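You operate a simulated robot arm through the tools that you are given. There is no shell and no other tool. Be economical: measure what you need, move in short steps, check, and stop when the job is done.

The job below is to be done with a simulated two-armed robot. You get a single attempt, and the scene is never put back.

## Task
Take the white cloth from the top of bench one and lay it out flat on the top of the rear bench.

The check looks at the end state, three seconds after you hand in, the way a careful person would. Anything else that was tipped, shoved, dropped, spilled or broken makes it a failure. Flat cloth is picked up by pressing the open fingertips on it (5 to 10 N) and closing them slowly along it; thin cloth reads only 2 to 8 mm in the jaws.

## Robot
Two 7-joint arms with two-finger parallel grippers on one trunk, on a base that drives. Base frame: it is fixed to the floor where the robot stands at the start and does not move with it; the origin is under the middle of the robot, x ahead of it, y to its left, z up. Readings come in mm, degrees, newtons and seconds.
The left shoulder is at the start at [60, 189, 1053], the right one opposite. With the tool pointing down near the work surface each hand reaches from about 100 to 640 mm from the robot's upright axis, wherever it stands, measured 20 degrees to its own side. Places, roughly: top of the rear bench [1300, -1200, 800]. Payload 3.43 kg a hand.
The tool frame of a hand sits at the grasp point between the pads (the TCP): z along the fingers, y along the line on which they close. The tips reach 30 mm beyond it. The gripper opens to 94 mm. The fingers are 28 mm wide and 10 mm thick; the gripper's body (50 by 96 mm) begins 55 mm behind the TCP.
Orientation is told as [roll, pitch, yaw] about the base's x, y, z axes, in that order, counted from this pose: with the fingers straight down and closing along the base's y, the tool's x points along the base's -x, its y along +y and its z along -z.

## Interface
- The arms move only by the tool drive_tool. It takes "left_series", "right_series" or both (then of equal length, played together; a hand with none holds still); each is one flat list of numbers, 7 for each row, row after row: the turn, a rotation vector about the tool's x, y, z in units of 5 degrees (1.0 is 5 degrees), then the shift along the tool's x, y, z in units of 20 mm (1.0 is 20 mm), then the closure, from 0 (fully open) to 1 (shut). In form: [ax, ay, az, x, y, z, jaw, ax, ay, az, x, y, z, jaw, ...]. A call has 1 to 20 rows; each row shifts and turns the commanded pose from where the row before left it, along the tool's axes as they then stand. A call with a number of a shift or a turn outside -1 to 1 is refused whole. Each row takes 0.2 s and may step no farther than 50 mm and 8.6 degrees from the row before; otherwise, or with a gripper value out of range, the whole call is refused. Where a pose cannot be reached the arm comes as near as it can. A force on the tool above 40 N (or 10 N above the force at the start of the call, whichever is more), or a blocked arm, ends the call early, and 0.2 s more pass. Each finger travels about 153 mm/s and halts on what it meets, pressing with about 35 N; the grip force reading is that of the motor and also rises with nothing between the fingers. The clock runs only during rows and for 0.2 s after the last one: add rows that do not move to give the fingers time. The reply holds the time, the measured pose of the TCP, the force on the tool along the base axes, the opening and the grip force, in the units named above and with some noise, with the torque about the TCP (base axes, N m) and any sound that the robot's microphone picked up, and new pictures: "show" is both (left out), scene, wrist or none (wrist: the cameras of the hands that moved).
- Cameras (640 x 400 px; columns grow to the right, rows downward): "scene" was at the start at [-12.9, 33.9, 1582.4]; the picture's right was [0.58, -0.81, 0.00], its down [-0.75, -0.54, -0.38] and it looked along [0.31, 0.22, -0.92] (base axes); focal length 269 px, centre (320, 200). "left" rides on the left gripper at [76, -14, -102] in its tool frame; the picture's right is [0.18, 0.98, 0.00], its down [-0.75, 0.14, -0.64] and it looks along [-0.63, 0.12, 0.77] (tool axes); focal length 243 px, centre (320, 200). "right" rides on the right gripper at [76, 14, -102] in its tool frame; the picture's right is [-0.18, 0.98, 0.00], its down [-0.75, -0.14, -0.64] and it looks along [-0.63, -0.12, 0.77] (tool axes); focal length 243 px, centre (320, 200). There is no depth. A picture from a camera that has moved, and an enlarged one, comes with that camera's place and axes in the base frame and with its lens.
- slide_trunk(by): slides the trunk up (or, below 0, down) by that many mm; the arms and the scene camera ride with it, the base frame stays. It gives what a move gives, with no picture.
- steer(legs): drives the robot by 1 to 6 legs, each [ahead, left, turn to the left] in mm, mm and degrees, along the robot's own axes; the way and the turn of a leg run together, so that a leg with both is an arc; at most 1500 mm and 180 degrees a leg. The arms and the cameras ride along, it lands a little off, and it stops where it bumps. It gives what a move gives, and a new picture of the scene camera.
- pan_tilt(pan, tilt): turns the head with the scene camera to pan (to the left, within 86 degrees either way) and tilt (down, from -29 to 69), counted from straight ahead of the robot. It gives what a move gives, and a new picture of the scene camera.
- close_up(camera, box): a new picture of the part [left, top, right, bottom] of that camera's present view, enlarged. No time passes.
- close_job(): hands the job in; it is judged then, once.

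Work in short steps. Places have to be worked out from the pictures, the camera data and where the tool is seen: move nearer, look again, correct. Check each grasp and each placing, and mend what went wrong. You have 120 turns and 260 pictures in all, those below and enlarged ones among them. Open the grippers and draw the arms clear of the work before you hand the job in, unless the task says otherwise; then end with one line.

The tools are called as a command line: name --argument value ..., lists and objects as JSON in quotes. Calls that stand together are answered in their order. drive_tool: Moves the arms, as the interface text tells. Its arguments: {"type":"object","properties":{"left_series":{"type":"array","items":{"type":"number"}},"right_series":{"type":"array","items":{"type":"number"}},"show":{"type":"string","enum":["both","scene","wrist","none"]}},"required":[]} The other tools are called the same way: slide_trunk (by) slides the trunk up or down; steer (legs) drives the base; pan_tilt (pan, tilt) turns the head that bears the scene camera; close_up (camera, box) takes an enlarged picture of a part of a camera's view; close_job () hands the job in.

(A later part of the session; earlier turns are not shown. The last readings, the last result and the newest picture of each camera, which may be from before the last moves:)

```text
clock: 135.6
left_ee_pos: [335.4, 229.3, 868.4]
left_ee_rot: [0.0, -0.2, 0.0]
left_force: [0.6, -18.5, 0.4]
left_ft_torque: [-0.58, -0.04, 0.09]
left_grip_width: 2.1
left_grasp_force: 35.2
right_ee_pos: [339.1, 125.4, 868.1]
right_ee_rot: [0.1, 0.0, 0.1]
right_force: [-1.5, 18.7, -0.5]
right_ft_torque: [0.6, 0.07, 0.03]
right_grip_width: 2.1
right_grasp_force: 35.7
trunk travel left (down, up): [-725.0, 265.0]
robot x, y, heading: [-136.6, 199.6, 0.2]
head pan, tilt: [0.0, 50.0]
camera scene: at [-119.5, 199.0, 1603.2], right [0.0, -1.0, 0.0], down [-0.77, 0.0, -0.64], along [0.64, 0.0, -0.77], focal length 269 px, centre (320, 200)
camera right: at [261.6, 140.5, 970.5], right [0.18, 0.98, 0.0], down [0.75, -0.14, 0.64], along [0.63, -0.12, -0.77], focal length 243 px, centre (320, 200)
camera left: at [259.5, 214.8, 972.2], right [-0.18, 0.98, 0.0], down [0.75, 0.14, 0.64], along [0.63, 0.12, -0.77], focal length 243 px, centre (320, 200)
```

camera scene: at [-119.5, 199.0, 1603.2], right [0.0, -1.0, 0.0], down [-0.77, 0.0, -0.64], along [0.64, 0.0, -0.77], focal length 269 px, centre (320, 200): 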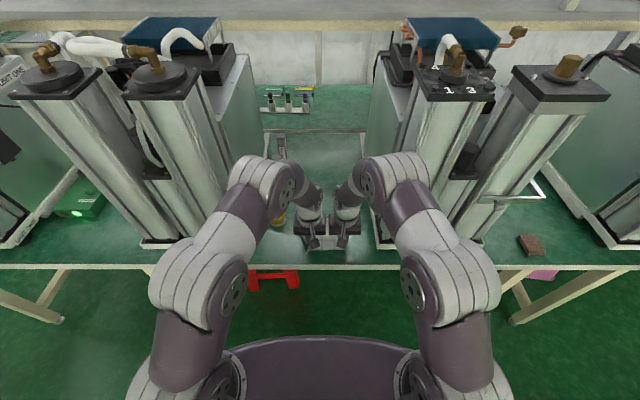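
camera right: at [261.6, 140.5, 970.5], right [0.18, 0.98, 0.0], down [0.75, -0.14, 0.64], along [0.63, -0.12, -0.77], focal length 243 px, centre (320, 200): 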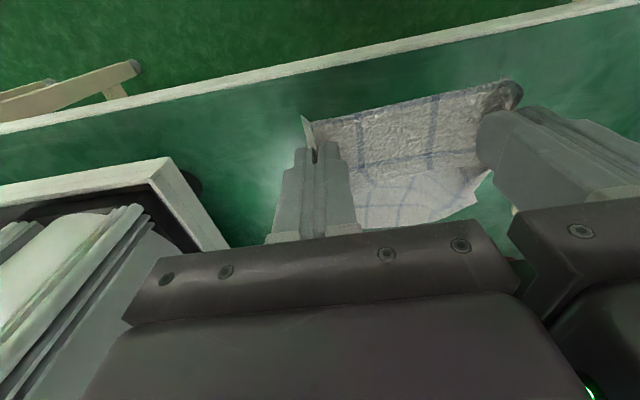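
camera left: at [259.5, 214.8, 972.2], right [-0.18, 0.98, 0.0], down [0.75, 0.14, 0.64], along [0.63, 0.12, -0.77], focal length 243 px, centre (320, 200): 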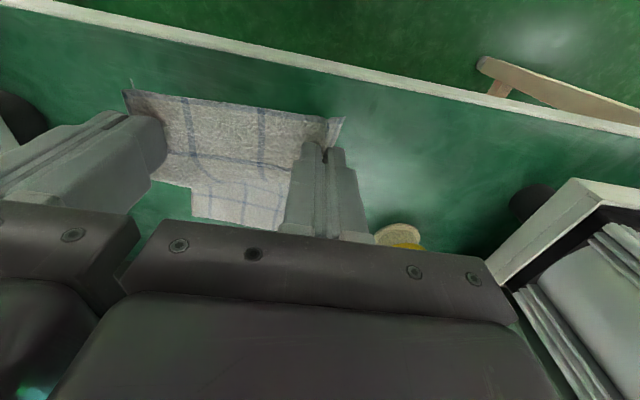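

The cloth is lifted and held at both corners. I ease the tension 1.5 mm per side, raise the trunk, and back out.

drive_tool --left_series '[0, 0, 0, 0, -0.07, 0, 1, 0, 0, 0, 0, 0, 0, 1]' --right_series '[0, 0, 0, 0, 0.07, 0, 1, 0, 0, 0, 0, 0, 0, 1]' --show "none"

slide_trunk --by 200

steer --legs '[[-300, 0, 0]]'

```text
clock: 136.2
left_ee_pos: [336.2, 228.4, 869.1]
left_ee_rot: [0.0, 0.1, 0.0]
left_force: [-0.1, -8.0, -0.9]
left_ft_torque: [-0.26, -0.03, 0.04]
left_grip_width: 2.0
left_grasp_force: 34.7
right_ee_pos: [339.5, 125.5, 868.2]
right_ee_rot: [0.0, -0.1, 0.0]
right_force: [-0.5, 8.4, 0.1]
right_ft_torque: [0.24, 0.01, 0.03]
right_grip_width: 1.7
right_grasp_force: 35.0
trunk travel left (down, up): [-725.0, 265.0]
robot x, y, heading: [-136.4, 198.6, 0.2]
head pan, tilt: [0.0, 50.0]
```

```text
clock: 138.4
left_ee_pos: [336.5, 227.7, 1069.7]
left_ee_rot: [0.1, 0.0, 0.0]
left_force: [0.0, -5.6, -0.1]
left_ft_torque: [-0.17, 0.01, 0.04]
left_grip_width: 2.1
left_grasp_force: 34.9
right_ee_pos: [338.4, 127.2, 1067.0]
right_ee_rot: [0.0, 0.0, 0.1]
right_force: [-1.1, 5.5, -0.5]
right_ft_torque: [0.17, 0.03, 0.04]
right_grip_width: 1.9
right_grasp_force: 34.7
trunk travel left (down, up): [-925.0, 65.0]
robot x, y, heading: [-135.5, 200.0, -0.2]
head pan, tilt: [0.0, 50.0]
```

```text
clock: 140.4
left_ee_pos: [40.2, 228.7, 1068.1]
left_ee_rot: [0.0, 0.1, 0.0]
left_force: [0.2, -5.0, 0.4]
left_ft_torque: [-0.18, -0.02, 0.05]
left_grip_width: 2.0
left_grasp_force: 35.1
right_ee_pos: [40.1, 128.4, 1065.6]
right_ee_rot: [0.0, 0.0, 0.1]
right_force: [-0.1, 5.2, -0.6]
right_ft_torque: [0.16, -0.02, 0.06]
right_grip_width: 2.1
right_grasp_force: 34.9
trunk travel left (down, up): [-925.0, 65.0]
robot x, y, heading: [-433.5, 197.9, 0.0]
head pan, tilt: [0.0, 50.0]
camera scene: at [-414.7, 198.8, 1803.2], right [0.0, -1.0, 0.0], down [-0.77, 0.0, -0.64], along [0.64, 0.0, -0.77], focal length 269 px, centre (320, 200)
```

scene: 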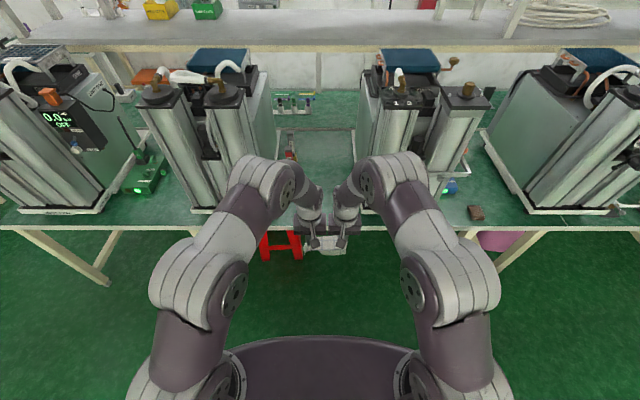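

The cloth is held securely. I drive around to the end of the rear bench, staying well back for the turn.

steer --legs '[[0, 1050, 0], [0, 1050, 0], [1330, 0, 0], [348, 220, 0], [0, 0, -90]]'

pan_tilt --pan 0 --tilt 35

```text
clock: 163.6
left_ee_pos: [1302.3, 2131.3, 1069.8]
left_ee_rot: [0.0, 0.0, -92.0]
left_force: [-5.9, -0.7, -0.3]
left_ft_torque: [-0.04, 0.2, 0.04]
left_grip_width: 2.1
left_grasp_force: 34.9
right_ee_pos: [1201.2, 2133.0, 1066.8]
right_ee_rot: [0.0, 0.0, -92.0]
right_force: [6.1, -0.1, -0.1]
right_ft_torque: [0.01, -0.17, 0.07]
right_grip_width: 1.7
right_grasp_force: 34.8
trunk travel left (down, up): [-925.0, 65.0]
robot x, y, heading: [1287.9, 2603.1, -92.0]
head pan, tilt: [0.0, 50.0]
camera scene: at [1288.9, 2587.6, 1803.2], right [-1.0, 0.03, 0.0], down [0.03, 0.77, -0.64], along [-0.02, -0.64, -0.77], focal length 269 px, centre (320, 200)
```

scene: 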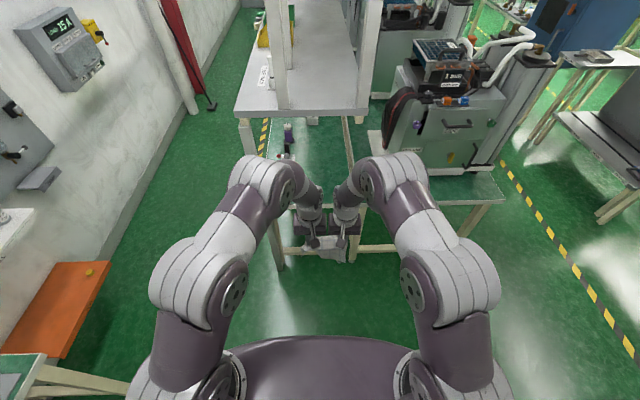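

```text
clock: 164.4
left_ee_pos: [1301.9, 2130.0, 1070.1]
left_ee_rot: [0.0, 0.0, -91.9]
left_force: [-5.6, -0.9, -0.3]
left_ft_torque: [-0.01, 0.15, 0.04]
left_grip_width: 1.8
left_grasp_force: 35.2
right_ee_pos: [1201.5, 2132.9, 1067.6]
right_ee_rot: [0.0, -0.2, -91.8]
right_force: [5.6, 0.5, 0.8]
right_ft_torque: [0.03, -0.17, 0.05]
right_grip_width: 2.2
right_grasp_force: 34.8
trunk travel left (down, up): [-925.0, 65.0]
robot x, y, heading: [1293.6, 2601.4, -91.8]
head pan, tilt: [0.0, 35.0]
camera scene: at [1288.2, 2576.6, 1824.9], right [-1.0, 0.03, 0.0], down [0.02, 0.57, -0.82], along [-0.03, -0.82, -0.57], focal length 269 px, centre (320, 200)
```

scene: 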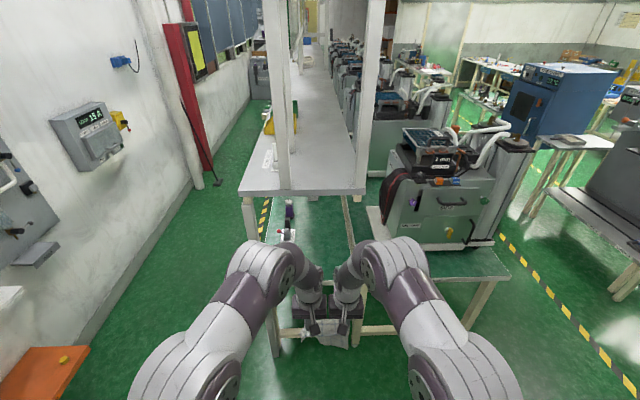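

The robot is aligned and the cloth is still held. I correct the heading, shift right about 40 mm, approach to just before the bench end, and lower so the tips are a little above the bench top.

steer --legs '[[0, 0, 1.9], [270, -40, 0]]'

slide_trunk --by -235

pan_tilt --pan 0 --tilt 42

drive_tool --left_series '[0, 0, 0, 0, 0, 0, 1]' --right_series '[0, 0, 0, 0, 0, 0, 1]' --show "wrist"

```text
clock: 166.7
left_ee_pos: [1276.1, 1855.8, 1070.2]
left_ee_rot: [0.0, -0.1, -90.2]
left_force: [-5.4, -0.3, 0.3]
left_ft_torque: [-0.03, 0.18, 0.07]
left_grip_width: 1.9
left_grasp_force: 34.9
right_ee_pos: [1175.2, 1854.0, 1068.1]
right_ee_rot: [0.0, -0.1, -90.1]
right_force: [5.1, 0.8, -0.8]
right_ft_torque: [0.02, -0.21, 0.05]
right_grip_width: 1.9
right_grasp_force: 35.0
trunk travel left (down, up): [-925.0, 65.0]
robot x, y, heading: [1246.4, 2320.7, -90.2]
head pan, tilt: [0.0, 35.0]
camera scene: at [1248.7, 2301.1, 1825.0], right [-1.0, 0.0, 0.0], down [0.0, 0.57, -0.82], along [0.0, -0.82, -0.57], focal length 269 px, centre (320, 200)
```

scene: 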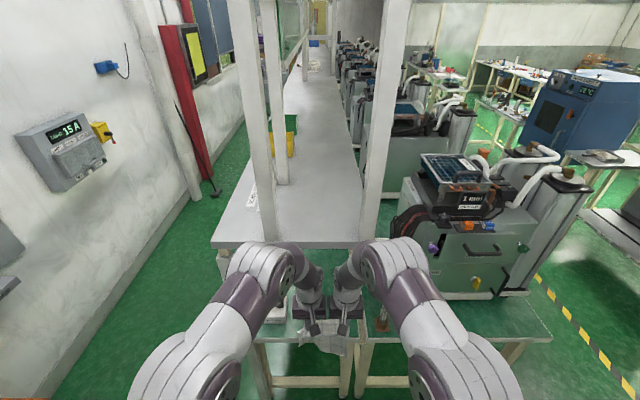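

```text
clock: 169.2
left_ee_pos: [1276.1, 1853.1, 835.3]
left_ee_rot: [0.0, 0.1, -90.2]
left_force: [-5.9, -0.6, -0.1]
left_ft_torque: [0.0, 0.15, 0.07]
left_grip_width: 2.0
left_grasp_force: 34.5
right_ee_pos: [1174.8, 1852.1, 832.5]
right_ee_rot: [0.0, -0.1, -90.1]
right_force: [6.1, 0.2, 0.1]
right_ft_torque: [0.02, -0.15, 0.07]
right_grip_width: 1.9
right_grasp_force: 34.4
trunk travel left (down, up): [-690.0, 300.0]
robot x, y, heading: [1245.5, 2328.1, -90.2]
head pan, tilt: [0.0, 35.0]
```

```text
clock: 169.8
left_ee_pos: [1275.8, 1853.6, 834.2]
left_ee_rot: [0.0, 0.0, -90.2]
left_force: [-5.4, -0.6, 0.1]
left_ft_torque: [0.01, 0.18, 0.06]
left_grip_width: 2.0
left_grasp_force: 34.5
right_ee_pos: [1175.0, 1852.9, 832.7]
right_ee_rot: [0.0, 0.0, -90.1]
right_force: [5.7, 0.3, -0.3]
right_ft_torque: [0.01, -0.19, 0.06]
right_grip_width: 2.0
right_grasp_force: 35.0
trunk travel left (down, up): [-690.0, 300.0]
robot x, y, heading: [1247.5, 2328.1, -89.9]
head pan, tilt: [0.0, 42.0]
camera scene: at [1248.3, 2303.3, 1579.5], right [-1.0, 0.0, 0.0], down [0.0, 0.67, -0.74], along [0.0, -0.74, -0.67], focal length 269 px, centre (320, 200)
```

scene: 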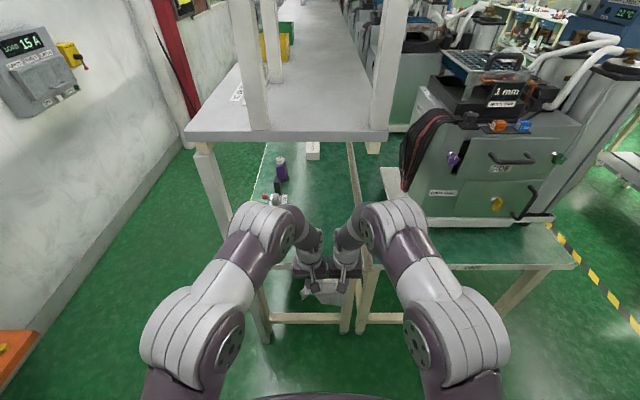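

```text
clock: 170.2
left_ee_pos: [1276.4, 1852.6, 833.4]
left_ee_rot: [0.0, 0.0, -90.2]
left_force: [-6.2, 0.2, 0.4]
left_ft_torque: [-0.04, 0.17, 0.07]
left_grip_width: 2.2
left_grasp_force: 35.2
right_ee_pos: [1174.7, 1853.0, 832.4]
right_ee_rot: [0.0, 0.0, -90.0]
right_force: [6.2, 0.8, 0.6]
right_ft_torque: [0.03, -0.17, 0.05]
right_grip_width: 1.8
right_grasp_force: 34.8
trunk travel left (down, up): [-690.0, 300.0]
robot x, y, heading: [1248.1, 2328.7, -90.3]
head pan, tilt: [0.0, 42.0]
camera right: at [1189.6, 1929.8, 934.9], right [0.98, -0.19, 0.0], down [-0.14, -0.75, 0.64], along [-0.12, -0.63, -0.77], focal length 243 px, centre (320, 200)
camera left: at [1261.6, 1930.2, 937.5], right [0.98, 0.18, 0.0], down [0.14, -0.75, 0.64], along [0.12, -0.63, -0.77], focal length 243 px, centre (320, 200)
```

right: 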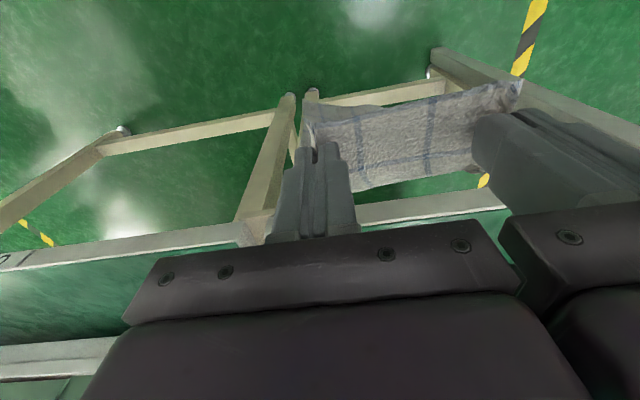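
left: 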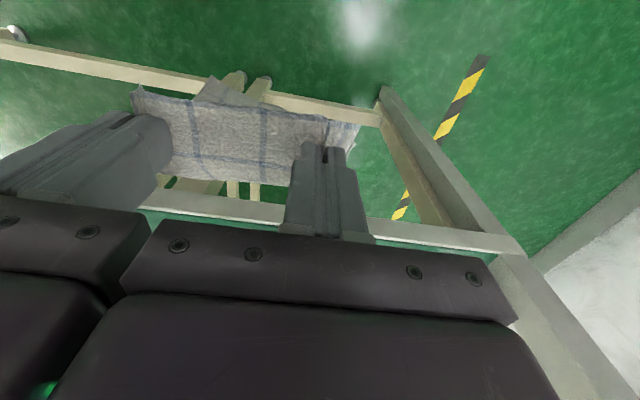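

The cloth hangs freely in front of the bench end at y≈1755. I drive forward 270 mm so the hands go in under the shelf and the cloth is drawn up over the end onto the top.

steer --legs '[[270, 0, 0]]'

drive_tool --left_series '[0, 0, 0, 0, 0, 0, 1]' --right_series '[0, 0, 0, 0, 0, 0, 1]' --show "wrist"

```text
clock: 172.0
left_ee_pos: [1284.8, 1637.9, 843.3]
left_ee_rot: [-0.3, -1.2, -90.0]
left_force: [0.4, -0.3, -0.7]
left_ft_torque: [-0.03, 0.03, 0.02]
left_grip_width: 1.8
left_grasp_force: 34.5
right_ee_pos: [1186.3, 1646.5, 835.8]
right_ee_rot: [-0.7, 0.1, -88.9]
right_force: [-0.2, 0.2, -0.1]
right_ft_torque: [-0.02, 0.01, 0.02]
right_grip_width: 1.8
right_grasp_force: 35.1
trunk travel left (down, up): [-690.0, 300.0]
robot x, y, heading: [1250.5, 2096.1, -89.8]
head pan, tilt: [0.0, 42.0]
stopped in leg 1: the robot was blocked; the commanded pose is now the measured one
camera scene: at [1257.3, 2101.7, 1580.2], right [-1.0, 0.0, 0.0], down [-0.01, 0.65, -0.76], along [0.0, -0.76, -0.65], focal length 269 px, centre (320, 200)
```

scene: 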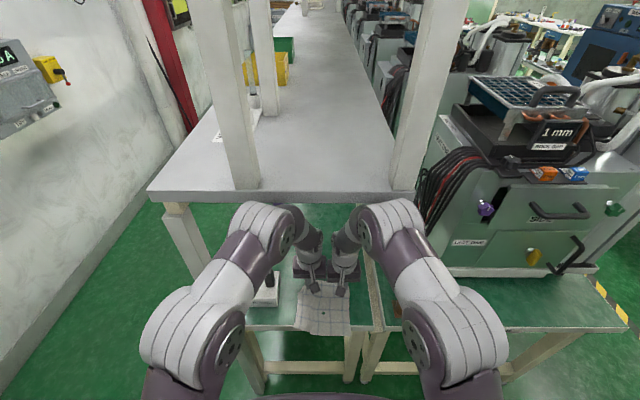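

```text
clock: 172.4
left_ee_pos: [1284.7, 1638.0, 843.0]
left_ee_rot: [-0.3, -1.2, -89.9]
left_force: [-0.5, 0.4, -0.4]
left_ft_torque: [-0.02, 0.01, 0.0]
left_grip_width: 2.0
left_grasp_force: 35.4
right_ee_pos: [1186.9, 1645.5, 835.8]
right_ee_rot: [-0.6, 0.0, -89.1]
right_force: [0.2, -0.7, -0.1]
right_ft_torque: [-0.01, -0.01, 0.04]
right_grip_width: 1.9
right_grasp_force: 35.0
trunk travel left (down, up): [-690.0, 300.0]
robot x, y, heading: [1249.5, 2093.8, -90.0]
head pan, tilt: [0.0, 42.0]
camera right: at [1200.0, 1722.7, 937.8], right [0.99, -0.17, -0.01], down [-0.12, -0.76, 0.64], along [-0.12, -0.63, -0.77], focal length 243 px, centre (320, 200)
camera left: at [1270.3, 1716.1, 945.1], right [0.98, 0.19, -0.01], down [0.15, -0.74, 0.66], along [0.12, -0.65, -0.75], focal length 243 px, centre (320, 200)
```

right: 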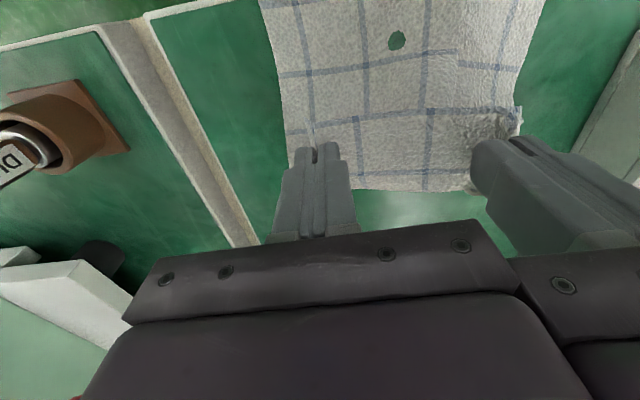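
left: 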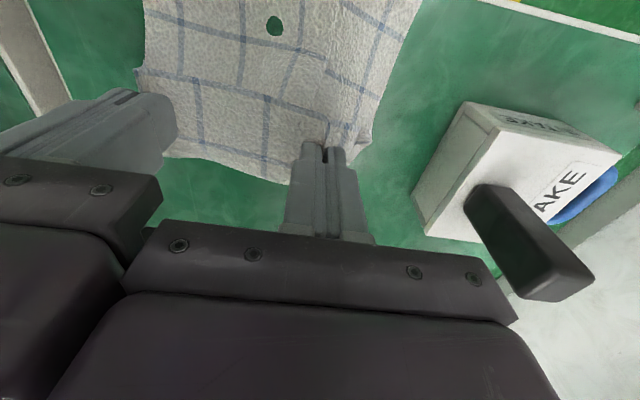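

The drive was blocked when the wrist tops met the shelf's end at z≈1265. The cloth is already mostly laid on the bench. I lower the trunk 38 mm, which leaves the tips about 15 mm above the bench and lets the wrists pass under the shelf.

slide_trunk --by -36

close_up --camera "scene" --box '[180, 150, 460, 350]'

```text
clock: 173.2
left_ee_pos: [1279.7, 1622.9, 799.5]
left_ee_rot: [0.0, -0.2, -89.8]
left_force: [-3.8, 0.4, 0.1]
left_ft_torque: [0.01, 0.13, 0.03]
left_grip_width: 1.8
left_grasp_force: 35.2
right_ee_pos: [1179.6, 1630.8, 789.9]
right_ee_rot: [-0.5, 1.1, -89.4]
right_force: [2.5, 0.4, 0.8]
right_ft_torque: [-0.01, -0.1, 0.07]
right_grip_width: 1.9
right_grasp_force: 34.7
trunk travel left (down, up): [-654.0, 336.0]
robot x, y, heading: [1248.4, 2094.7, -89.7]
head pan, tilt: [0.0, 42.0]
```

```text
2.00 times, centred on (320, 250) of scene
camera zoom: at [1250.9, 2073.9, 1542.9], right [-1.0, 0.0, 0.0], down [0.0, 0.67, -0.74], along [0.0, -0.74, -0.67], focal length 538 px, centre (320, 100)
```

zoom: 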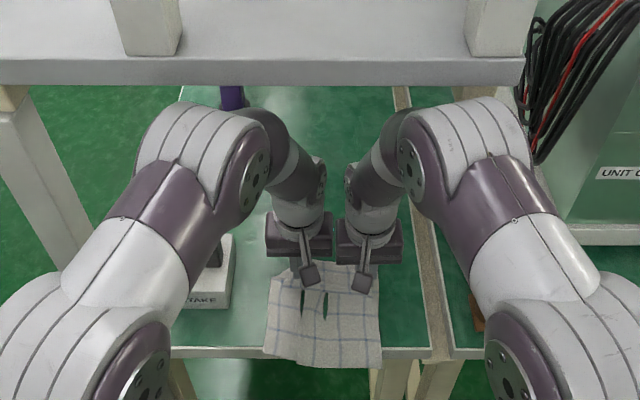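

After settling, the TCPs are at y≈1625, z≈795, and the wrists are below the shelf edge. The cloth's rear edge still hangs just over the bench end at y≈1740. I extend both hands forward 95 mm.

drive_tool --left_series '[0, 0, 0, -0.5, 0, 0, 1, 0, 0, 0, -0.6, 0, 0, 1, 0, 0, 0, -0.6, 0, 0, 1, 0, 0, 0, -0.6, 0, 0, 1, 0, 0, 0, -0.6, 0, 0, 1, 0, 0, 0, -0.6, 0, 0, 1, 0, 0, 0, -0.6, 0, 0, 1, 0, 0, 0, -0.6, 0, 0, 1]' --right_series '[0, 0, 0, -0.5, 0, 0, 1, 0, 0, 0, -0.6, 0, 0, 1, 0, 0, 0, -0.6, 0, 0, 1, 0, 0, 0, -0.6, 0, 0, 1, 0, 0, 0, -0.6, 0, 0, 1, 0, 0, 0, -0.6, 0, 0, 1, 0, 0, 0, -0.6, 0, 0, 1, 0, 0, 0, -0.6, 0, 0, 1]'

```text
clock: 174.3
left_ee_pos: [1280.1, 1576.7, 794.9]
left_ee_rot: [0.1, -0.5, -89.7]
left_force: [17.3, -6.2, 8.6]
left_ft_torque: [0.56, 2.94, 0.79]
left_grip_width: 2.1
left_grasp_force: 35.0
right_ee_pos: [1181.7, 1593.0, 781.6]
right_ee_rot: [-1.4, 4.6, -89.0]
right_force: [-81.2, 68.1, 683.0]
right_ft_torque: [-4.56, -0.9, -2.75]
right_grip_width: 2.0
right_grasp_force: 34.7
trunk travel left (down, up): [-654.0, 336.0]
robot x, y, heading: [1252.7, 2096.3, -89.8]
head pan, tilt: [0.0, 42.0]
stopped in row 5 (right hand): the force on the tool passed its limit at 682 N (the readings are from after the stop); the commanded pose is now the measured one
camera scene: at [1245.6, 2077.7, 1535.9], right [-1.0, 0.0, 0.0], down [0.0, 0.67, -0.75], along [0.0, -0.75, -0.67], focal length 269 px, centre (320, 200)
camera right: at [1197.0, 1662.1, 888.8], right [0.99, -0.16, -0.04], down [-0.11, -0.8, 0.58], along [-0.13, -0.57, -0.81], focal length 243 px, centre (320, 200)
camera left: at [1265.0, 1653.1, 896.3], right [0.98, 0.19, 0.0], down [0.15, -0.75, 0.65], along [0.12, -0.64, -0.76], focal length 243 px, centre (320, 200)
```

scene: 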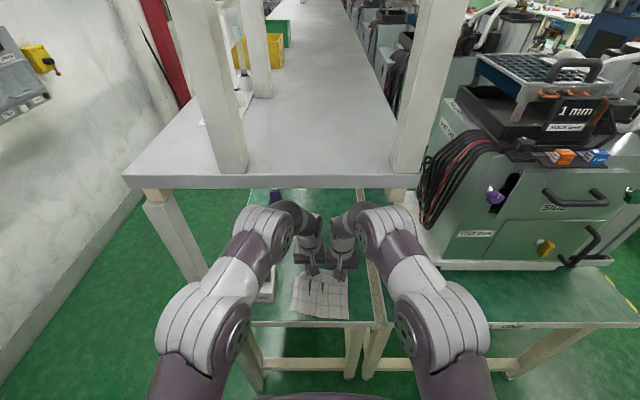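
right: 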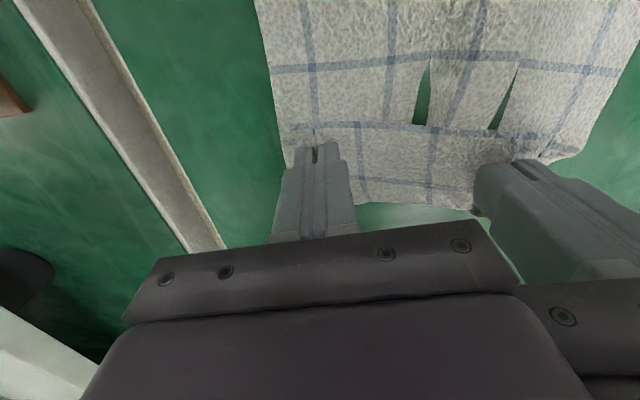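
left: 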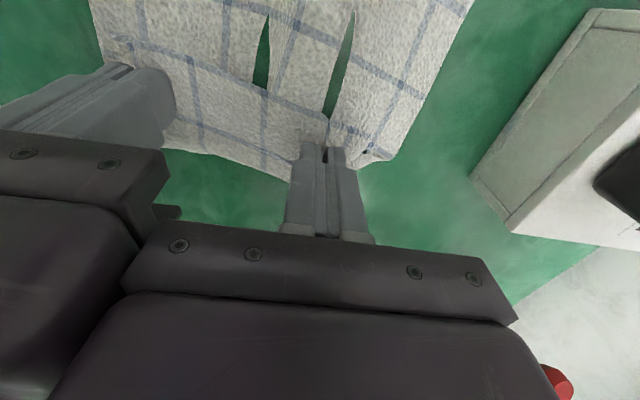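

The right hand is wedged between bench and shelf, with a high reading. I back it out at once, a short way back along its path.

drive_tool --right_series '[0, 0, 0, 0.3, 0, -0.1, 1, 0, 0, 0, 0, 0, 0, 1]' --show "none"

```text
clock: 174.5
left_ee_pos: [1282.1, 1577.9, 795.3]
left_ee_rot: [0.3, -0.2, -89.6]
left_force: [10.1, 2.8, -2.8]
left_ft_torque: [-0.15, 2.08, 0.28]
left_grip_width: 2.1
left_grasp_force: 35.0
right_ee_pos: [1180.8, 1593.2, 780.2]
right_ee_rot: [-1.5, 4.8, -89.0]
right_force: [-42.7, 14.4, 379.2]
right_ft_torque: [-3.04, -2.12, -1.44]
right_grip_width: 2.1
right_grasp_force: 35.1
trunk travel left (down, up): [-654.0, 336.0]
robot x, y, heading: [1252.8, 2099.8, -89.9]
head pan, tilt: [0.0, 42.0]
stopped in row 1 (right hand): the force on the tool passed its limit at 767 N (the readings are from after the stop); the commanded pose is now the measured one
```

The force is falling. I relieve it further by lifting the right fingertips in tiny steps.

drive_tool --right_series '[0, 0, 0, 0, 0, -0.1, 1]' --show "none"

```text
clock: 174.8
left_ee_pos: [1280.7, 1580.6, 798.3]
left_ee_rot: [0.3, -0.1, -89.5]
left_force: [4.3, -2.4, -9.3]
left_ft_torque: [0.39, 1.04, 0.53]
left_grip_width: 2.1
left_grasp_force: 35.6
right_ee_pos: [1181.8, 1593.1, 782.5]
right_ee_rot: [-1.2, 4.3, -89.0]
right_force: [-10.6, -20.0, 138.7]
right_ft_torque: [-2.92, -2.59, -0.34]
right_grip_width: 2.1
right_grasp_force: 35.4
trunk travel left (down, up): [-654.0, 336.0]
robot x, y, heading: [1253.3, 2100.6, -90.0]
head pan, tilt: [0.0, 42.0]
stopped in row 1 (right hand): the force on the tool passed its limit at 396 N (the readings are from after the stop); the commanded pose is now the measured one
```

drive_tool --right_series '[0, 0, 0, 0, 0, -0.08, 1]' --show "none"

```text
clock: 175.2
left_ee_pos: [1280.8, 1581.1, 798.9]
left_ee_rot: [0.3, -0.2, -89.7]
left_force: [5.0, 10.0, -0.8]
left_ft_torque: [-0.77, 1.61, -0.17]
left_grip_width: 2.0
left_grasp_force: 34.5
right_ee_pos: [1180.1, 1594.6, 781.3]
right_ee_rot: [-1.5, 4.8, -89.1]
right_force: [-2.2, -38.0, 66.6]
right_ft_torque: [-0.74, -2.21, -1.01]
right_grip_width: 2.0
right_grasp_force: 35.0
trunk travel left (down, up): [-654.0, 336.0]
robot x, y, heading: [1252.8, 2099.7, -89.9]
head pan, tilt: [0.0, 42.0]
```

Down to about 67 N. Now I pull the right hand back towards the robot to free its wrist.

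drive_tool --left_series '[0, 0, 0, 0.1, 0, 0, 1, 0, 0, 0, 0.2, 0, 0, 1]' --right_series '[0, 0, 0, 0.2, 0, -0.05, 1, 0, 0, 0, 0.3, 0, 0, 1]' --show "none"

```text
clock: 175.5
left_ee_pos: [1280.2, 1580.4, 799.9]
left_ee_rot: [0.3, -0.2, -89.6]
left_force: [6.0, 2.0, -4.1]
left_ft_torque: [-0.02, 1.83, 0.35]
left_grip_width: 1.8
left_grasp_force: 35.2
right_ee_pos: [1180.6, 1595.5, 781.2]
right_ee_rot: [-1.5, 5.0, -88.9]
right_force: [-11.3, -6.7, 168.7]
right_ft_torque: [-1.95, -2.56, -0.66]
right_grip_width: 2.0
right_grasp_force: 35.2
trunk travel left (down, up): [-654.0, 336.0]
robot x, y, heading: [1252.4, 2099.9, -90.1]
head pan, tilt: [0.0, 42.0]
stopped in row 1 (right hand): the force on the tool passed its limit at 119 N (the readings are from after the stop); the commanded pose is now the measured one
```

The right wrist leans forward with the tips dragged back. I rotate the hand upright again, bringing the wrist back while lifting slightly, to release it.

drive_tool --right_series '[0, -0.3, 0, 0, 0, -0.08, 1, 0, 0, 0, 0, 0, 0, 1]' --show "none"

```text
clock: 175.8
left_ee_pos: [1279.7, 1580.8, 800.7]
left_ee_rot: [0.3, 0.0, -89.6]
left_force: [4.0, 3.9, -1.5]
left_ft_torque: [-0.17, 1.93, 0.24]
left_grip_width: 2.0
left_grasp_force: 34.9
right_ee_pos: [1180.8, 1596.4, 781.4]
right_ee_rot: [-1.4, 4.7, -89.2]
right_force: [-6.9, 6.9, 162.6]
right_ft_torque: [-1.27, -2.43, -0.46]
right_grip_width: 2.0
right_grasp_force: 35.4
trunk travel left (down, up): [-654.0, 336.0]
robot x, y, heading: [1253.4, 2100.1, -90.0]
head pan, tilt: [0.0, 42.0]
stopped in row 1 (right hand): the force on the tool passed its limit at 219 N (the readings are from after the stop); the commanded pose is now the measured one
```

Small arm steps keep tripping the limit, so I back the base 25 mm to unwedge the wrist, then take a look.

steer --legs '[[-25, 0, 0]]'

close_up --camera "scene" --box '[180, 150, 460, 350]'

```text
clock: 176.6
left_ee_pos: [1280.4, 1582.2, 799.8]
left_ee_rot: [0.0, 0.0, -89.6]
left_force: [-1.8, 2.9, 1.3]
left_ft_torque: [-0.22, 0.96, 0.07]
left_grip_width: 1.8
left_grasp_force: 35.0
right_ee_pos: [1181.0, 1596.2, 782.1]
right_ee_rot: [-1.5, 4.8, -89.2]
right_force: [4.9, 10.0, 55.3]
right_ft_torque: [-0.03, -1.04, -0.17]
right_grip_width: 2.3
right_grasp_force: 35.4
trunk travel left (down, up): [-654.0, 336.0]
robot x, y, heading: [1250.6, 2106.7, -90.2]
head pan, tilt: [0.0, 42.0]
stopped in leg 1: the force on the tool passed its limit at 183 N (the readings are from after the stop); the commanded pose is now the measured one
camera scene: at [1245.6, 2078.0, 1544.4], right [-1.0, 0.0, 0.0], down [0.0, 0.67, -0.74], along [0.0, -0.74, -0.67], focal length 269 px, centre (320, 200)
```

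scene: 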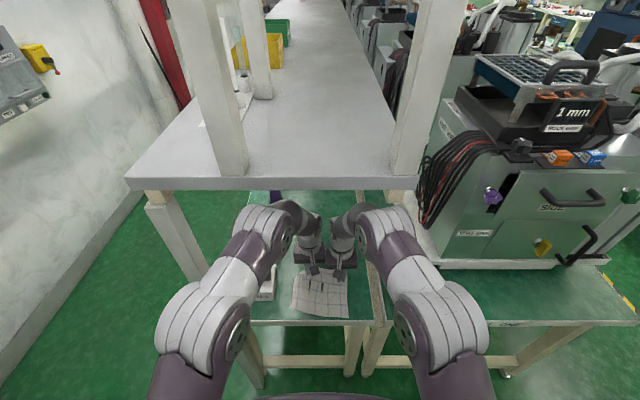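

```text
2.00 times, centred on (320, 250) of scene
camera zoom: at [1245.6, 2078.0, 1544.4], right [-1.0, 0.0, 0.0], down [0.0, 0.67, -0.74], along [0.0, -0.74, -0.67], focal length 538 px, centre (320, 100)
```

zoom: 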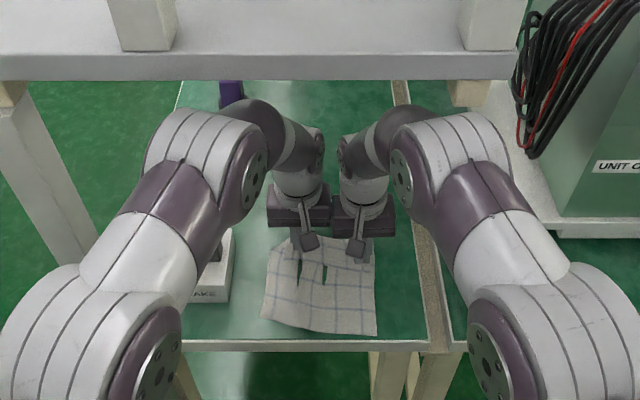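

The whole cloth now lies on the bench top, and a small bracket under the shelf is what blocked the right wrist. I open the right jaw slowly in place, so the tips spread the cloth back out, and lower the left tips to the bench.

drive_tool --left_series '[0, 0, 0, 0, 0, 0.2, 1, 0, 0, 0, 0, 0, 0.2, 1, 0, 0, 0, 0, 0, 0.2, 1, 0, 0, 0, 0, 0, 0.1, 1, 0, 0, 0, 0, 0, 0, 1, 0, 0, 0, 0, 0, 0, 1, 0, 0, 0, 0, 0, 0, 1]' --right_series '[0, 0, 0, 0, 0, 0, 0.92, 0, 0, 0, 0, 0, 0, 0.84, 0, 0, 0, 0, 0, 0, 0.76, 0, 0, 0, 0, 0, 0, 0.68, 0, 0, 0, 0, 0, 0, 0.6, 0, 0, 0, 0, 0, 0, 0.54, 0, 0, 0, 0, 0, 0, 0.54]' --show "wrist"

```text
clock: 178.2
left_ee_pos: [1283.3, 1586.6, 787.5]
left_ee_rot: [-0.1, -0.4, -89.6]
left_force: [-0.2, -0.4, 0.2]
left_ft_torque: [-0.02, 0.0, 0.0]
left_grip_width: 2.3
left_grasp_force: 34.7
right_ee_pos: [1183.1, 1599.9, 784.5]
right_ee_rot: [-1.8, 4.5, -89.2]
right_force: [0.7, 0.3, -0.3]
right_ft_torque: [-0.01, 0.02, -0.01]
right_grip_width: 43.1
right_grasp_force: 0.2
trunk travel left (down, up): [-654.0, 336.0]
robot x, y, heading: [1254.4, 2109.6, -90.0]
head pan, tilt: [0.0, 42.0]
camera right: at [1200.4, 1668.9, 891.6], right [0.98, -0.17, -0.04], down [-0.11, -0.8, 0.59], along [-0.13, -0.57, -0.81], focal length 243 px, centre (320, 200)
camera left: at [1268.4, 1663.6, 889.7], right [0.98, 0.19, 0.0], down [0.15, -0.75, 0.65], along [0.12, -0.63, -0.76], focal length 243 px, centre (320, 200)
```

right: 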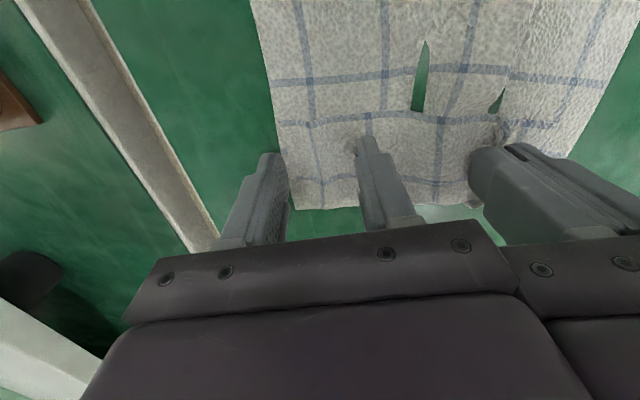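
left: 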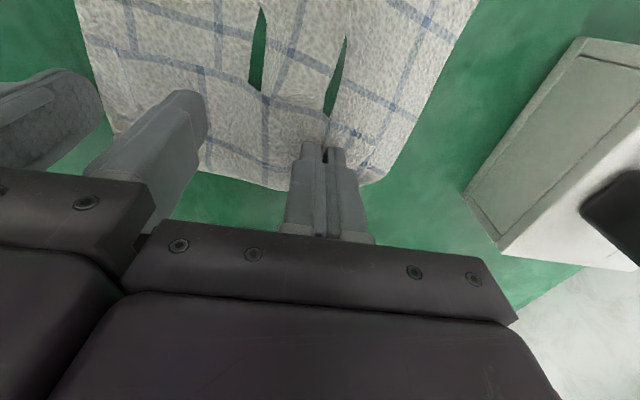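

The right hand is free at zero force and the cloth looks nicely flat there. I lower the left 4 mm and open it slowly, while the right lifts slightly and backs out.

drive_tool --left_series '[0, 0, 0, 0, 0, 0.15, 1, 0, 0, 0, 0, 0, 0.07, 1, 0, 0, 0, 0, 0, 0, 0.92, 0, 0, 0, 0, 0, 0, 0.84, 0, 0, 0, 0, 0, 0, 0.76, 0, 0, 0, 0, 0, 0, 0.68, 0, 0, 0, 0, 0, 0, 0.62, 0, 0, 0, 0, 0, 0, 0.62]' --right_series '[0, 0, 0, 0, 0, -0.2, 0.54, 0, 0, 0, 0.1, 0, -0.1, 0.54, 0, 0, 0, 0.3, 0, 0, 0.54, 0, 0, 0, 0.5, 0, 0, 0.54, 0, 0, 0, 0.5, 0, 0, 0.54, 0, 0, 0, 0.5, 0, 0, 0.54, 0, 0, 0, 0.5, 0, 0, 0.54, 0, 0, 0, 0.5, 0, 0, 0.54]' --show "wrist"

```text
clock: 180.0
left_ee_pos: [1282.6, 1585.0, 783.8]
left_ee_rot: [0.0, -0.2, -89.6]
left_force: [-0.5, 0.9, 0.2]
left_ft_torque: [0.0, 0.01, -0.01]
left_grip_width: 35.1
left_grasp_force: 0.1
right_ee_pos: [1182.5, 1656.1, 794.1]
right_ee_rot: [-1.6, 4.2, -89.2]
right_force: [-0.2, 0.5, -0.7]
right_ft_torque: [0.0, 0.0, 0.03]
right_grip_width: 43.3
right_grasp_force: 0.0
trunk travel left (down, up): [-654.0, 336.0]
robot x, y, heading: [1253.0, 2106.3, -89.8]
head pan, tilt: [0.0, 42.0]
camera right: at [1199.4, 1725.5, 902.1], right [0.98, -0.17, -0.04], down [-0.11, -0.8, 0.59], along [-0.13, -0.57, -0.81], focal length 243 px, centre (320, 200)
camera left: at [1267.9, 1662.5, 886.0], right [0.98, 0.19, 0.0], down [0.15, -0.75, 0.65], along [0.12, -0.63, -0.76], focal length 243 px, centre (320, 200)
```

right: 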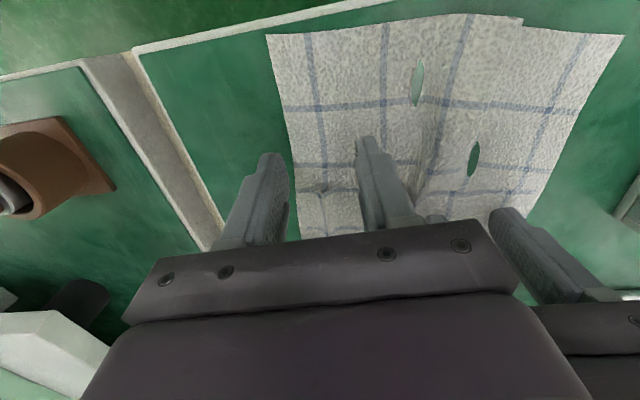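
left: 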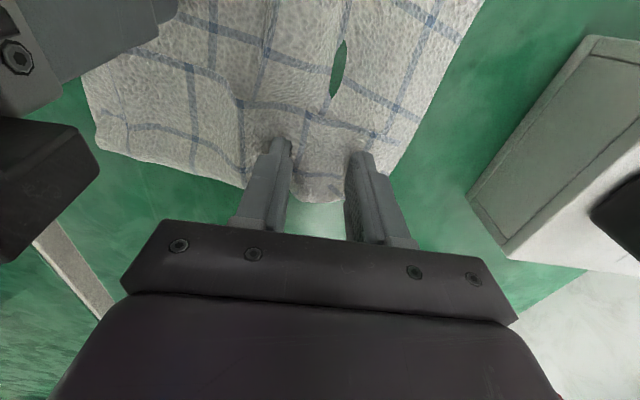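

The right jaw is clear. I retract it fully out of the bench area, then lift the left slightly to see the whole cloth.

drive_tool --left_series '[0, 0, 0, 0, 0, 0, 0.62, 0, 0, 0, 0, 0, 0, 0.62, 0, 0, 0, 0, 0, 0, 0.62, 0, 0, 0, 0, 0, 0, 0.62, 0, 0, 0, 0, 0, 0, 0.62, 0, 0, 0, 0, 0, 0, 0.62, 0, 0, 0, 0, 0, -0.2, 0.62, 0, 0, 0, 0, 0, -0.4, 0.62, 0, 0, 0, 0, 0, 0, 0.62, 0, 0, 0, 0, 0, 0, 0.62, 0, 0, 0, 0, 0, 0, 0.62]' --right_series '[0, 0, 0, 1, 0, 0, 0.54, 0, 0, 0, 1, 0, 0, 0.54, 0, 0, 0, 1, 0, 0, 0.54, 0, 0, 0, 1, 0, 0, 0.54, 0, 0, 0, 1, -0.5, 0, 0.54, 0, 0, 0, 1, -0.5, 0, 0.54, 0, 0, 0, 1, -0.5, 0, 0.54, 0, 0, 0, 1, -0.5, 0, 0.54, 0, 0, 0, 1, -0.5, 0, 0.54, 0, 0, 0, 1, -0.5, 0, 0.54, 0, 0, 0, 1, 0, 0, 0.54]'

```text
clock: 182.3
left_ee_pos: [1282.2, 1586.7, 793.9]
left_ee_rot: [-0.1, -0.5, -89.6]
left_force: [0.2, 0.5, 0.4]
left_ft_torque: [-0.01, 0.04, -0.01]
left_grip_width: 35.8
left_grasp_force: 0.0
right_ee_pos: [1124.8, 1853.6, 815.5]
right_ee_rot: [-1.3, 2.9, -88.9]
right_force: [0.0, -6.6, 3.9]
right_ft_torque: [1.06, -0.15, 0.01]
right_grip_width: 43.2
right_grasp_force: 0.1
trunk travel left (down, up): [-654.0, 336.0]
robot x, y, heading: [1246.9, 2108.3, -89.9]
head pan, tilt: [0.0, 42.0]
stopped in row 11 (right hand): the force on the tool passed its limit at 85 N (the readings are from after the stop); the commanded pose is now the measured one
camera scene: at [1251.8, 2085.7, 1543.5], right [-1.0, 0.0, 0.0], down [0.0, 0.67, -0.74], along [0.0, -0.74, -0.67], focal length 269 px, centre (320, 200)
camera right: at [1139.5, 1925.8, 921.4], right [0.99, -0.16, -0.03], down [-0.11, -0.79, 0.61], along [-0.12, -0.59, -0.8], focal length 243 px, centre (320, 200)
camera left: at [1267.4, 1663.0, 896.5], right [0.98, 0.19, 0.0], down [0.15, -0.75, 0.65], along [0.12, -0.63, -0.76], focal length 243 px, centre (320, 200)
```

scene: 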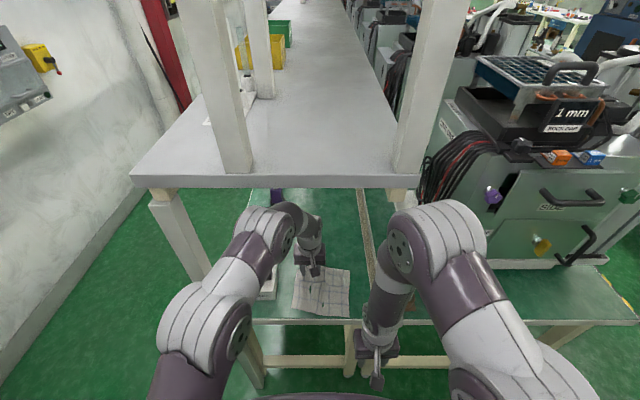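
right: 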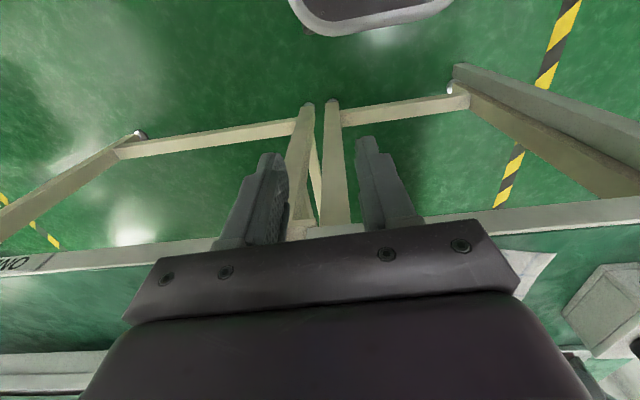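
left: 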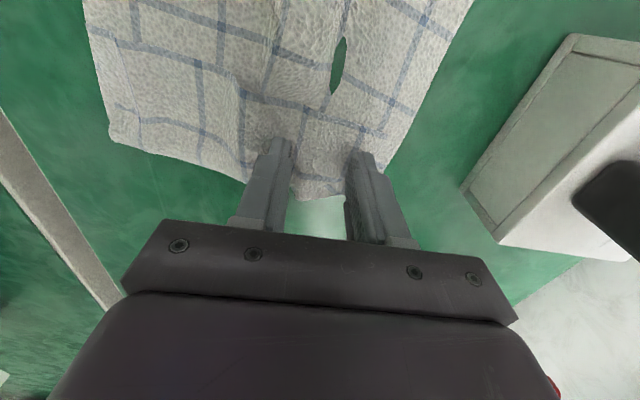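

The right elbow grazed the shelf edge as it folded up. The hand is past the bench end, so I lower it 100 mm to bring the elbow down and away. Then I'll look at the cloth.

drive_tool --right_series '[0, 0, 0, 0, 0, 0.3, 0.54, 0, 0, 0, 0, 0, 0.6, 0.54, 0, 0, 0, 0, 0, 0.8, 0.54, 0, 0, 0, 0, 0, 0.8, 0.54, 0, 0, 0, 0, 0, 0.8, 0.54, 0, 0, 0, 0, 0, 0.8, 0.54, 0, 0, 0, 0, 0, 0.8, 0.54]' --show "scene"

close_up --camera "scene" --box '[240, 240, 400, 340]'

```text
clock: 183.9
left_ee_pos: [1283.4, 1585.9, 794.1]
left_ee_rot: [-0.1, -0.3, -89.6]
left_force: [-0.3, 0.1, 0.4]
left_ft_torque: [0.03, -0.05, 0.01]
left_grip_width: 35.4
left_grasp_force: 0.1
right_ee_pos: [1122.2, 1857.9, 718.7]
right_ee_rot: [-1.3, 3.0, -88.7]
right_force: [0.6, 0.2, 0.3]
right_ft_torque: [0.02, 0.0, 0.03]
right_grip_width: 43.0
right_grasp_force: 0.1
trunk travel left (down, up): [-654.0, 336.0]
robot x, y, heading: [1247.7, 2109.3, -89.8]
head pan, tilt: [0.0, 42.0]
camera scene: at [1251.5, 2085.3, 1543.5], right [-1.0, 0.0, 0.0], down [0.0, 0.67, -0.74], along [0.0, -0.74, -0.67], focal length 269 px, centre (320, 200)
```

scene: 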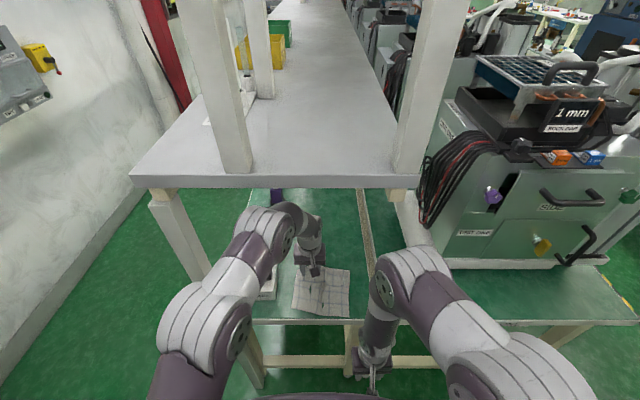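

```text
4.00 times, centred on (320, 290) of scene
camera zoom: at [1251.5, 2085.3, 1543.5], right [-1.0, 0.0, 0.0], down [0.0, 0.67, -0.74], along [0.0, -0.74, -0.67], focal length 1077 px, centre (320, -160)
```

zoom: 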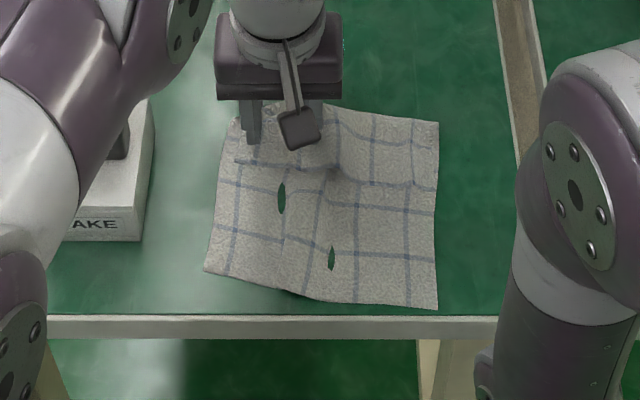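

The cloth lies flat with some wrinkles, but its visible length seems shorter than before. I lift the left hand 14 mm and back the robot out to inspect it fully.

drive_tool --left_series '[0, 0, 0, 0, 0, -0.7, 0.62, 0, 0, 0, 0, 0, 0, 0.62]' --show "none"

steer --legs '[[-280, 0, 0]]'

close_up --camera "scene" --box '[260, 180, 400, 270]'

close_up --camera "left" --box '[0, 0, 640, 400]'

```text
clock: 184.5
left_ee_pos: [1282.4, 1586.7, 808.5]
left_ee_rot: [-0.1, -0.3, -89.6]
left_force: [0.1, -0.7, 0.7]
left_ft_torque: [-0.01, 0.0, -0.01]
left_grip_width: 35.7
left_grasp_force: 0.0
right_ee_pos: [1122.7, 1856.6, 718.7]
right_ee_rot: [-1.3, 3.0, -88.8]
right_force: [-0.3, 0.1, 0.2]
right_ft_torque: [0.02, 0.02, 0.0]
right_grip_width: 43.3
right_grasp_force: 0.0
trunk travel left (down, up): [-654.0, 336.0]
robot x, y, heading: [1249.9, 2104.5, -89.9]
head pan, tilt: [0.0, 42.0]
```

```text
clock: 186.5
left_ee_pos: [1281.2, 1864.0, 808.8]
left_ee_rot: [-0.2, -0.4, -89.6]
left_force: [-0.4, 0.6, -0.1]
left_ft_torque: [-0.04, -0.03, 0.02]
left_grip_width: 35.7
left_grasp_force: 0.1
right_ee_pos: [1121.5, 2133.8, 719.3]
right_ee_rot: [-1.3, 3.0, -89.0]
right_force: [0.1, -0.7, -0.1]
right_ft_torque: [-0.01, -0.01, 0.0]
right_grip_width: 42.9
right_grasp_force: 0.0
trunk travel left (down, up): [-654.0, 336.0]
robot x, y, heading: [1250.6, 2383.7, -90.1]
head pan, tilt: [0.0, 42.0]
camera scene: at [1251.5, 2362.1, 1543.5], right [-1.0, 0.0, 0.0], down [0.0, 0.67, -0.74], along [0.0, -0.74, -0.67], focal length 269 px, centre (320, 200)
```

scene: 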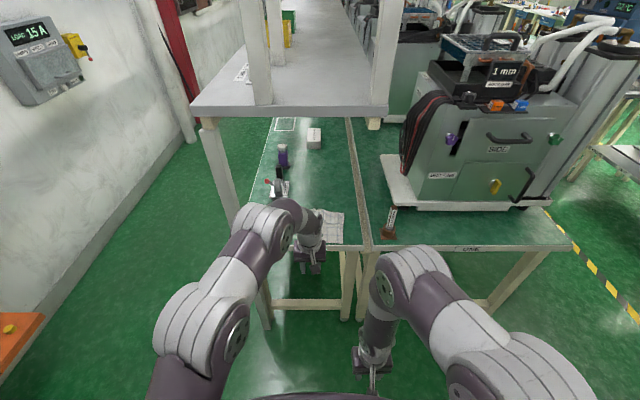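

```text
4.44 times, centred on (330, 225) of scene
camera zoom: at [1251.5, 2362.1, 1543.5], right [-1.0, 0.0, 0.0], down [0.0, 0.67, -0.74], along [0.0, -0.74, -0.67], focal length 1196 px, centre (276, 89)
```

zoom: 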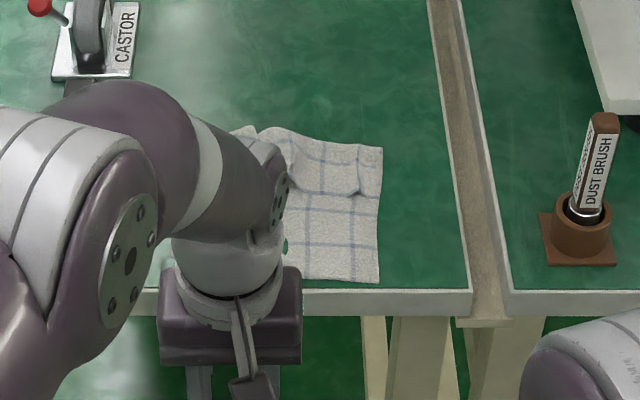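

```text
1.00 times, centred on (320, 200) of left (not enlarged: the box is as wide or as high as the picture)
camera zoom: at [1266.3, 1939.5, 911.3], right [0.98, 0.19, 0.0], down [0.15, -0.75, 0.65], along [0.12, -0.63, -0.76], focal length 243 px, centre (320, 200)
```

zoom: 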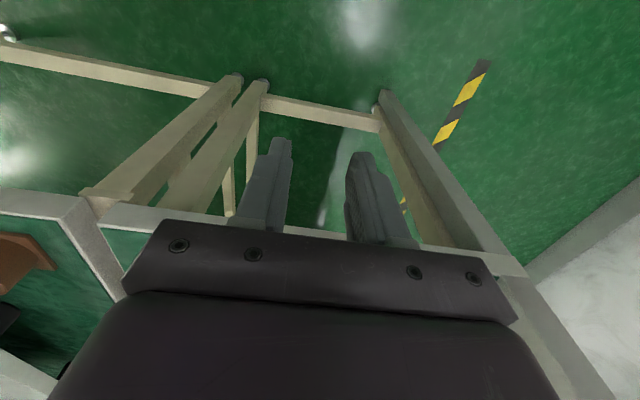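

A pleat and a lifted far-left corner seem visible, but the left arm hides part of the cloth. I move the left hand aside for a full view.

drive_tool --left_series '[0, 0, 0, 0.8, 1, 0, 0.62, 0, 0, 0, 0.8, 1, 0, 0.62, 0, 0, 0, 0.8, 1, 0, 0.62, 0, 0, 0, 0.8, 1, 0, 0.62, 0, 0, 0, 0.8, 1, 0, 0.62, 0, 0, 0, 0.8, 1, 0, 0.62, 0, 0, 0, 0.5, 1, 0, 0.62, 0, 0, 0, 0.5, 1, 0, 0.62]' --show "none"

close_up --camera "scene" --box '[260, 180, 400, 270]'

```text
clock: 188.3
left_ee_pos: [1441.8, 1977.8, 806.3]
left_ee_rot: [-0.1, -0.4, -89.6]
left_force: [0.2, -0.4, 0.6]
left_ft_torque: [0.0, 0.0, -0.01]
left_grip_width: 35.8
left_grasp_force: 0.1
right_ee_pos: [1122.8, 2134.8, 719.2]
right_ee_rot: [-1.2, 3.1, -88.9]
right_force: [-0.3, -0.8, -0.1]
right_ft_torque: [0.01, -0.03, 0.0]
right_grip_width: 43.3
right_grasp_force: 0.1
trunk travel left (down, up): [-654.0, 336.0]
robot x, y, heading: [1252.4, 2382.9, -90.1]
head pan, tilt: [0.0, 42.0]
```

```text
4.44 times, centred on (330, 225) of scene
camera zoom: at [1252.3, 2361.4, 1543.5], right [-1.0, 0.0, 0.0], down [0.0, 0.67, -0.74], along [0.0, -0.74, -0.67], focal length 1196 px, centre (276, 89)
```

zoom: 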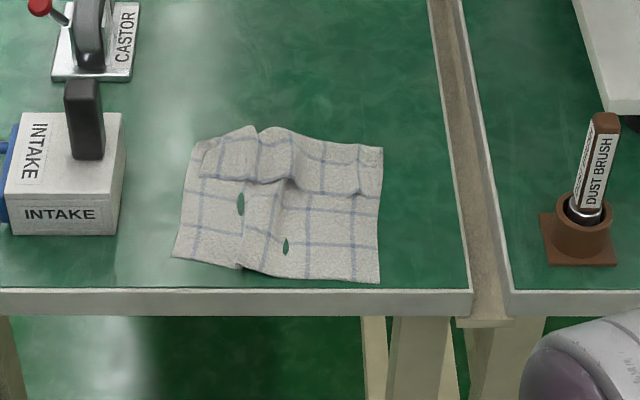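

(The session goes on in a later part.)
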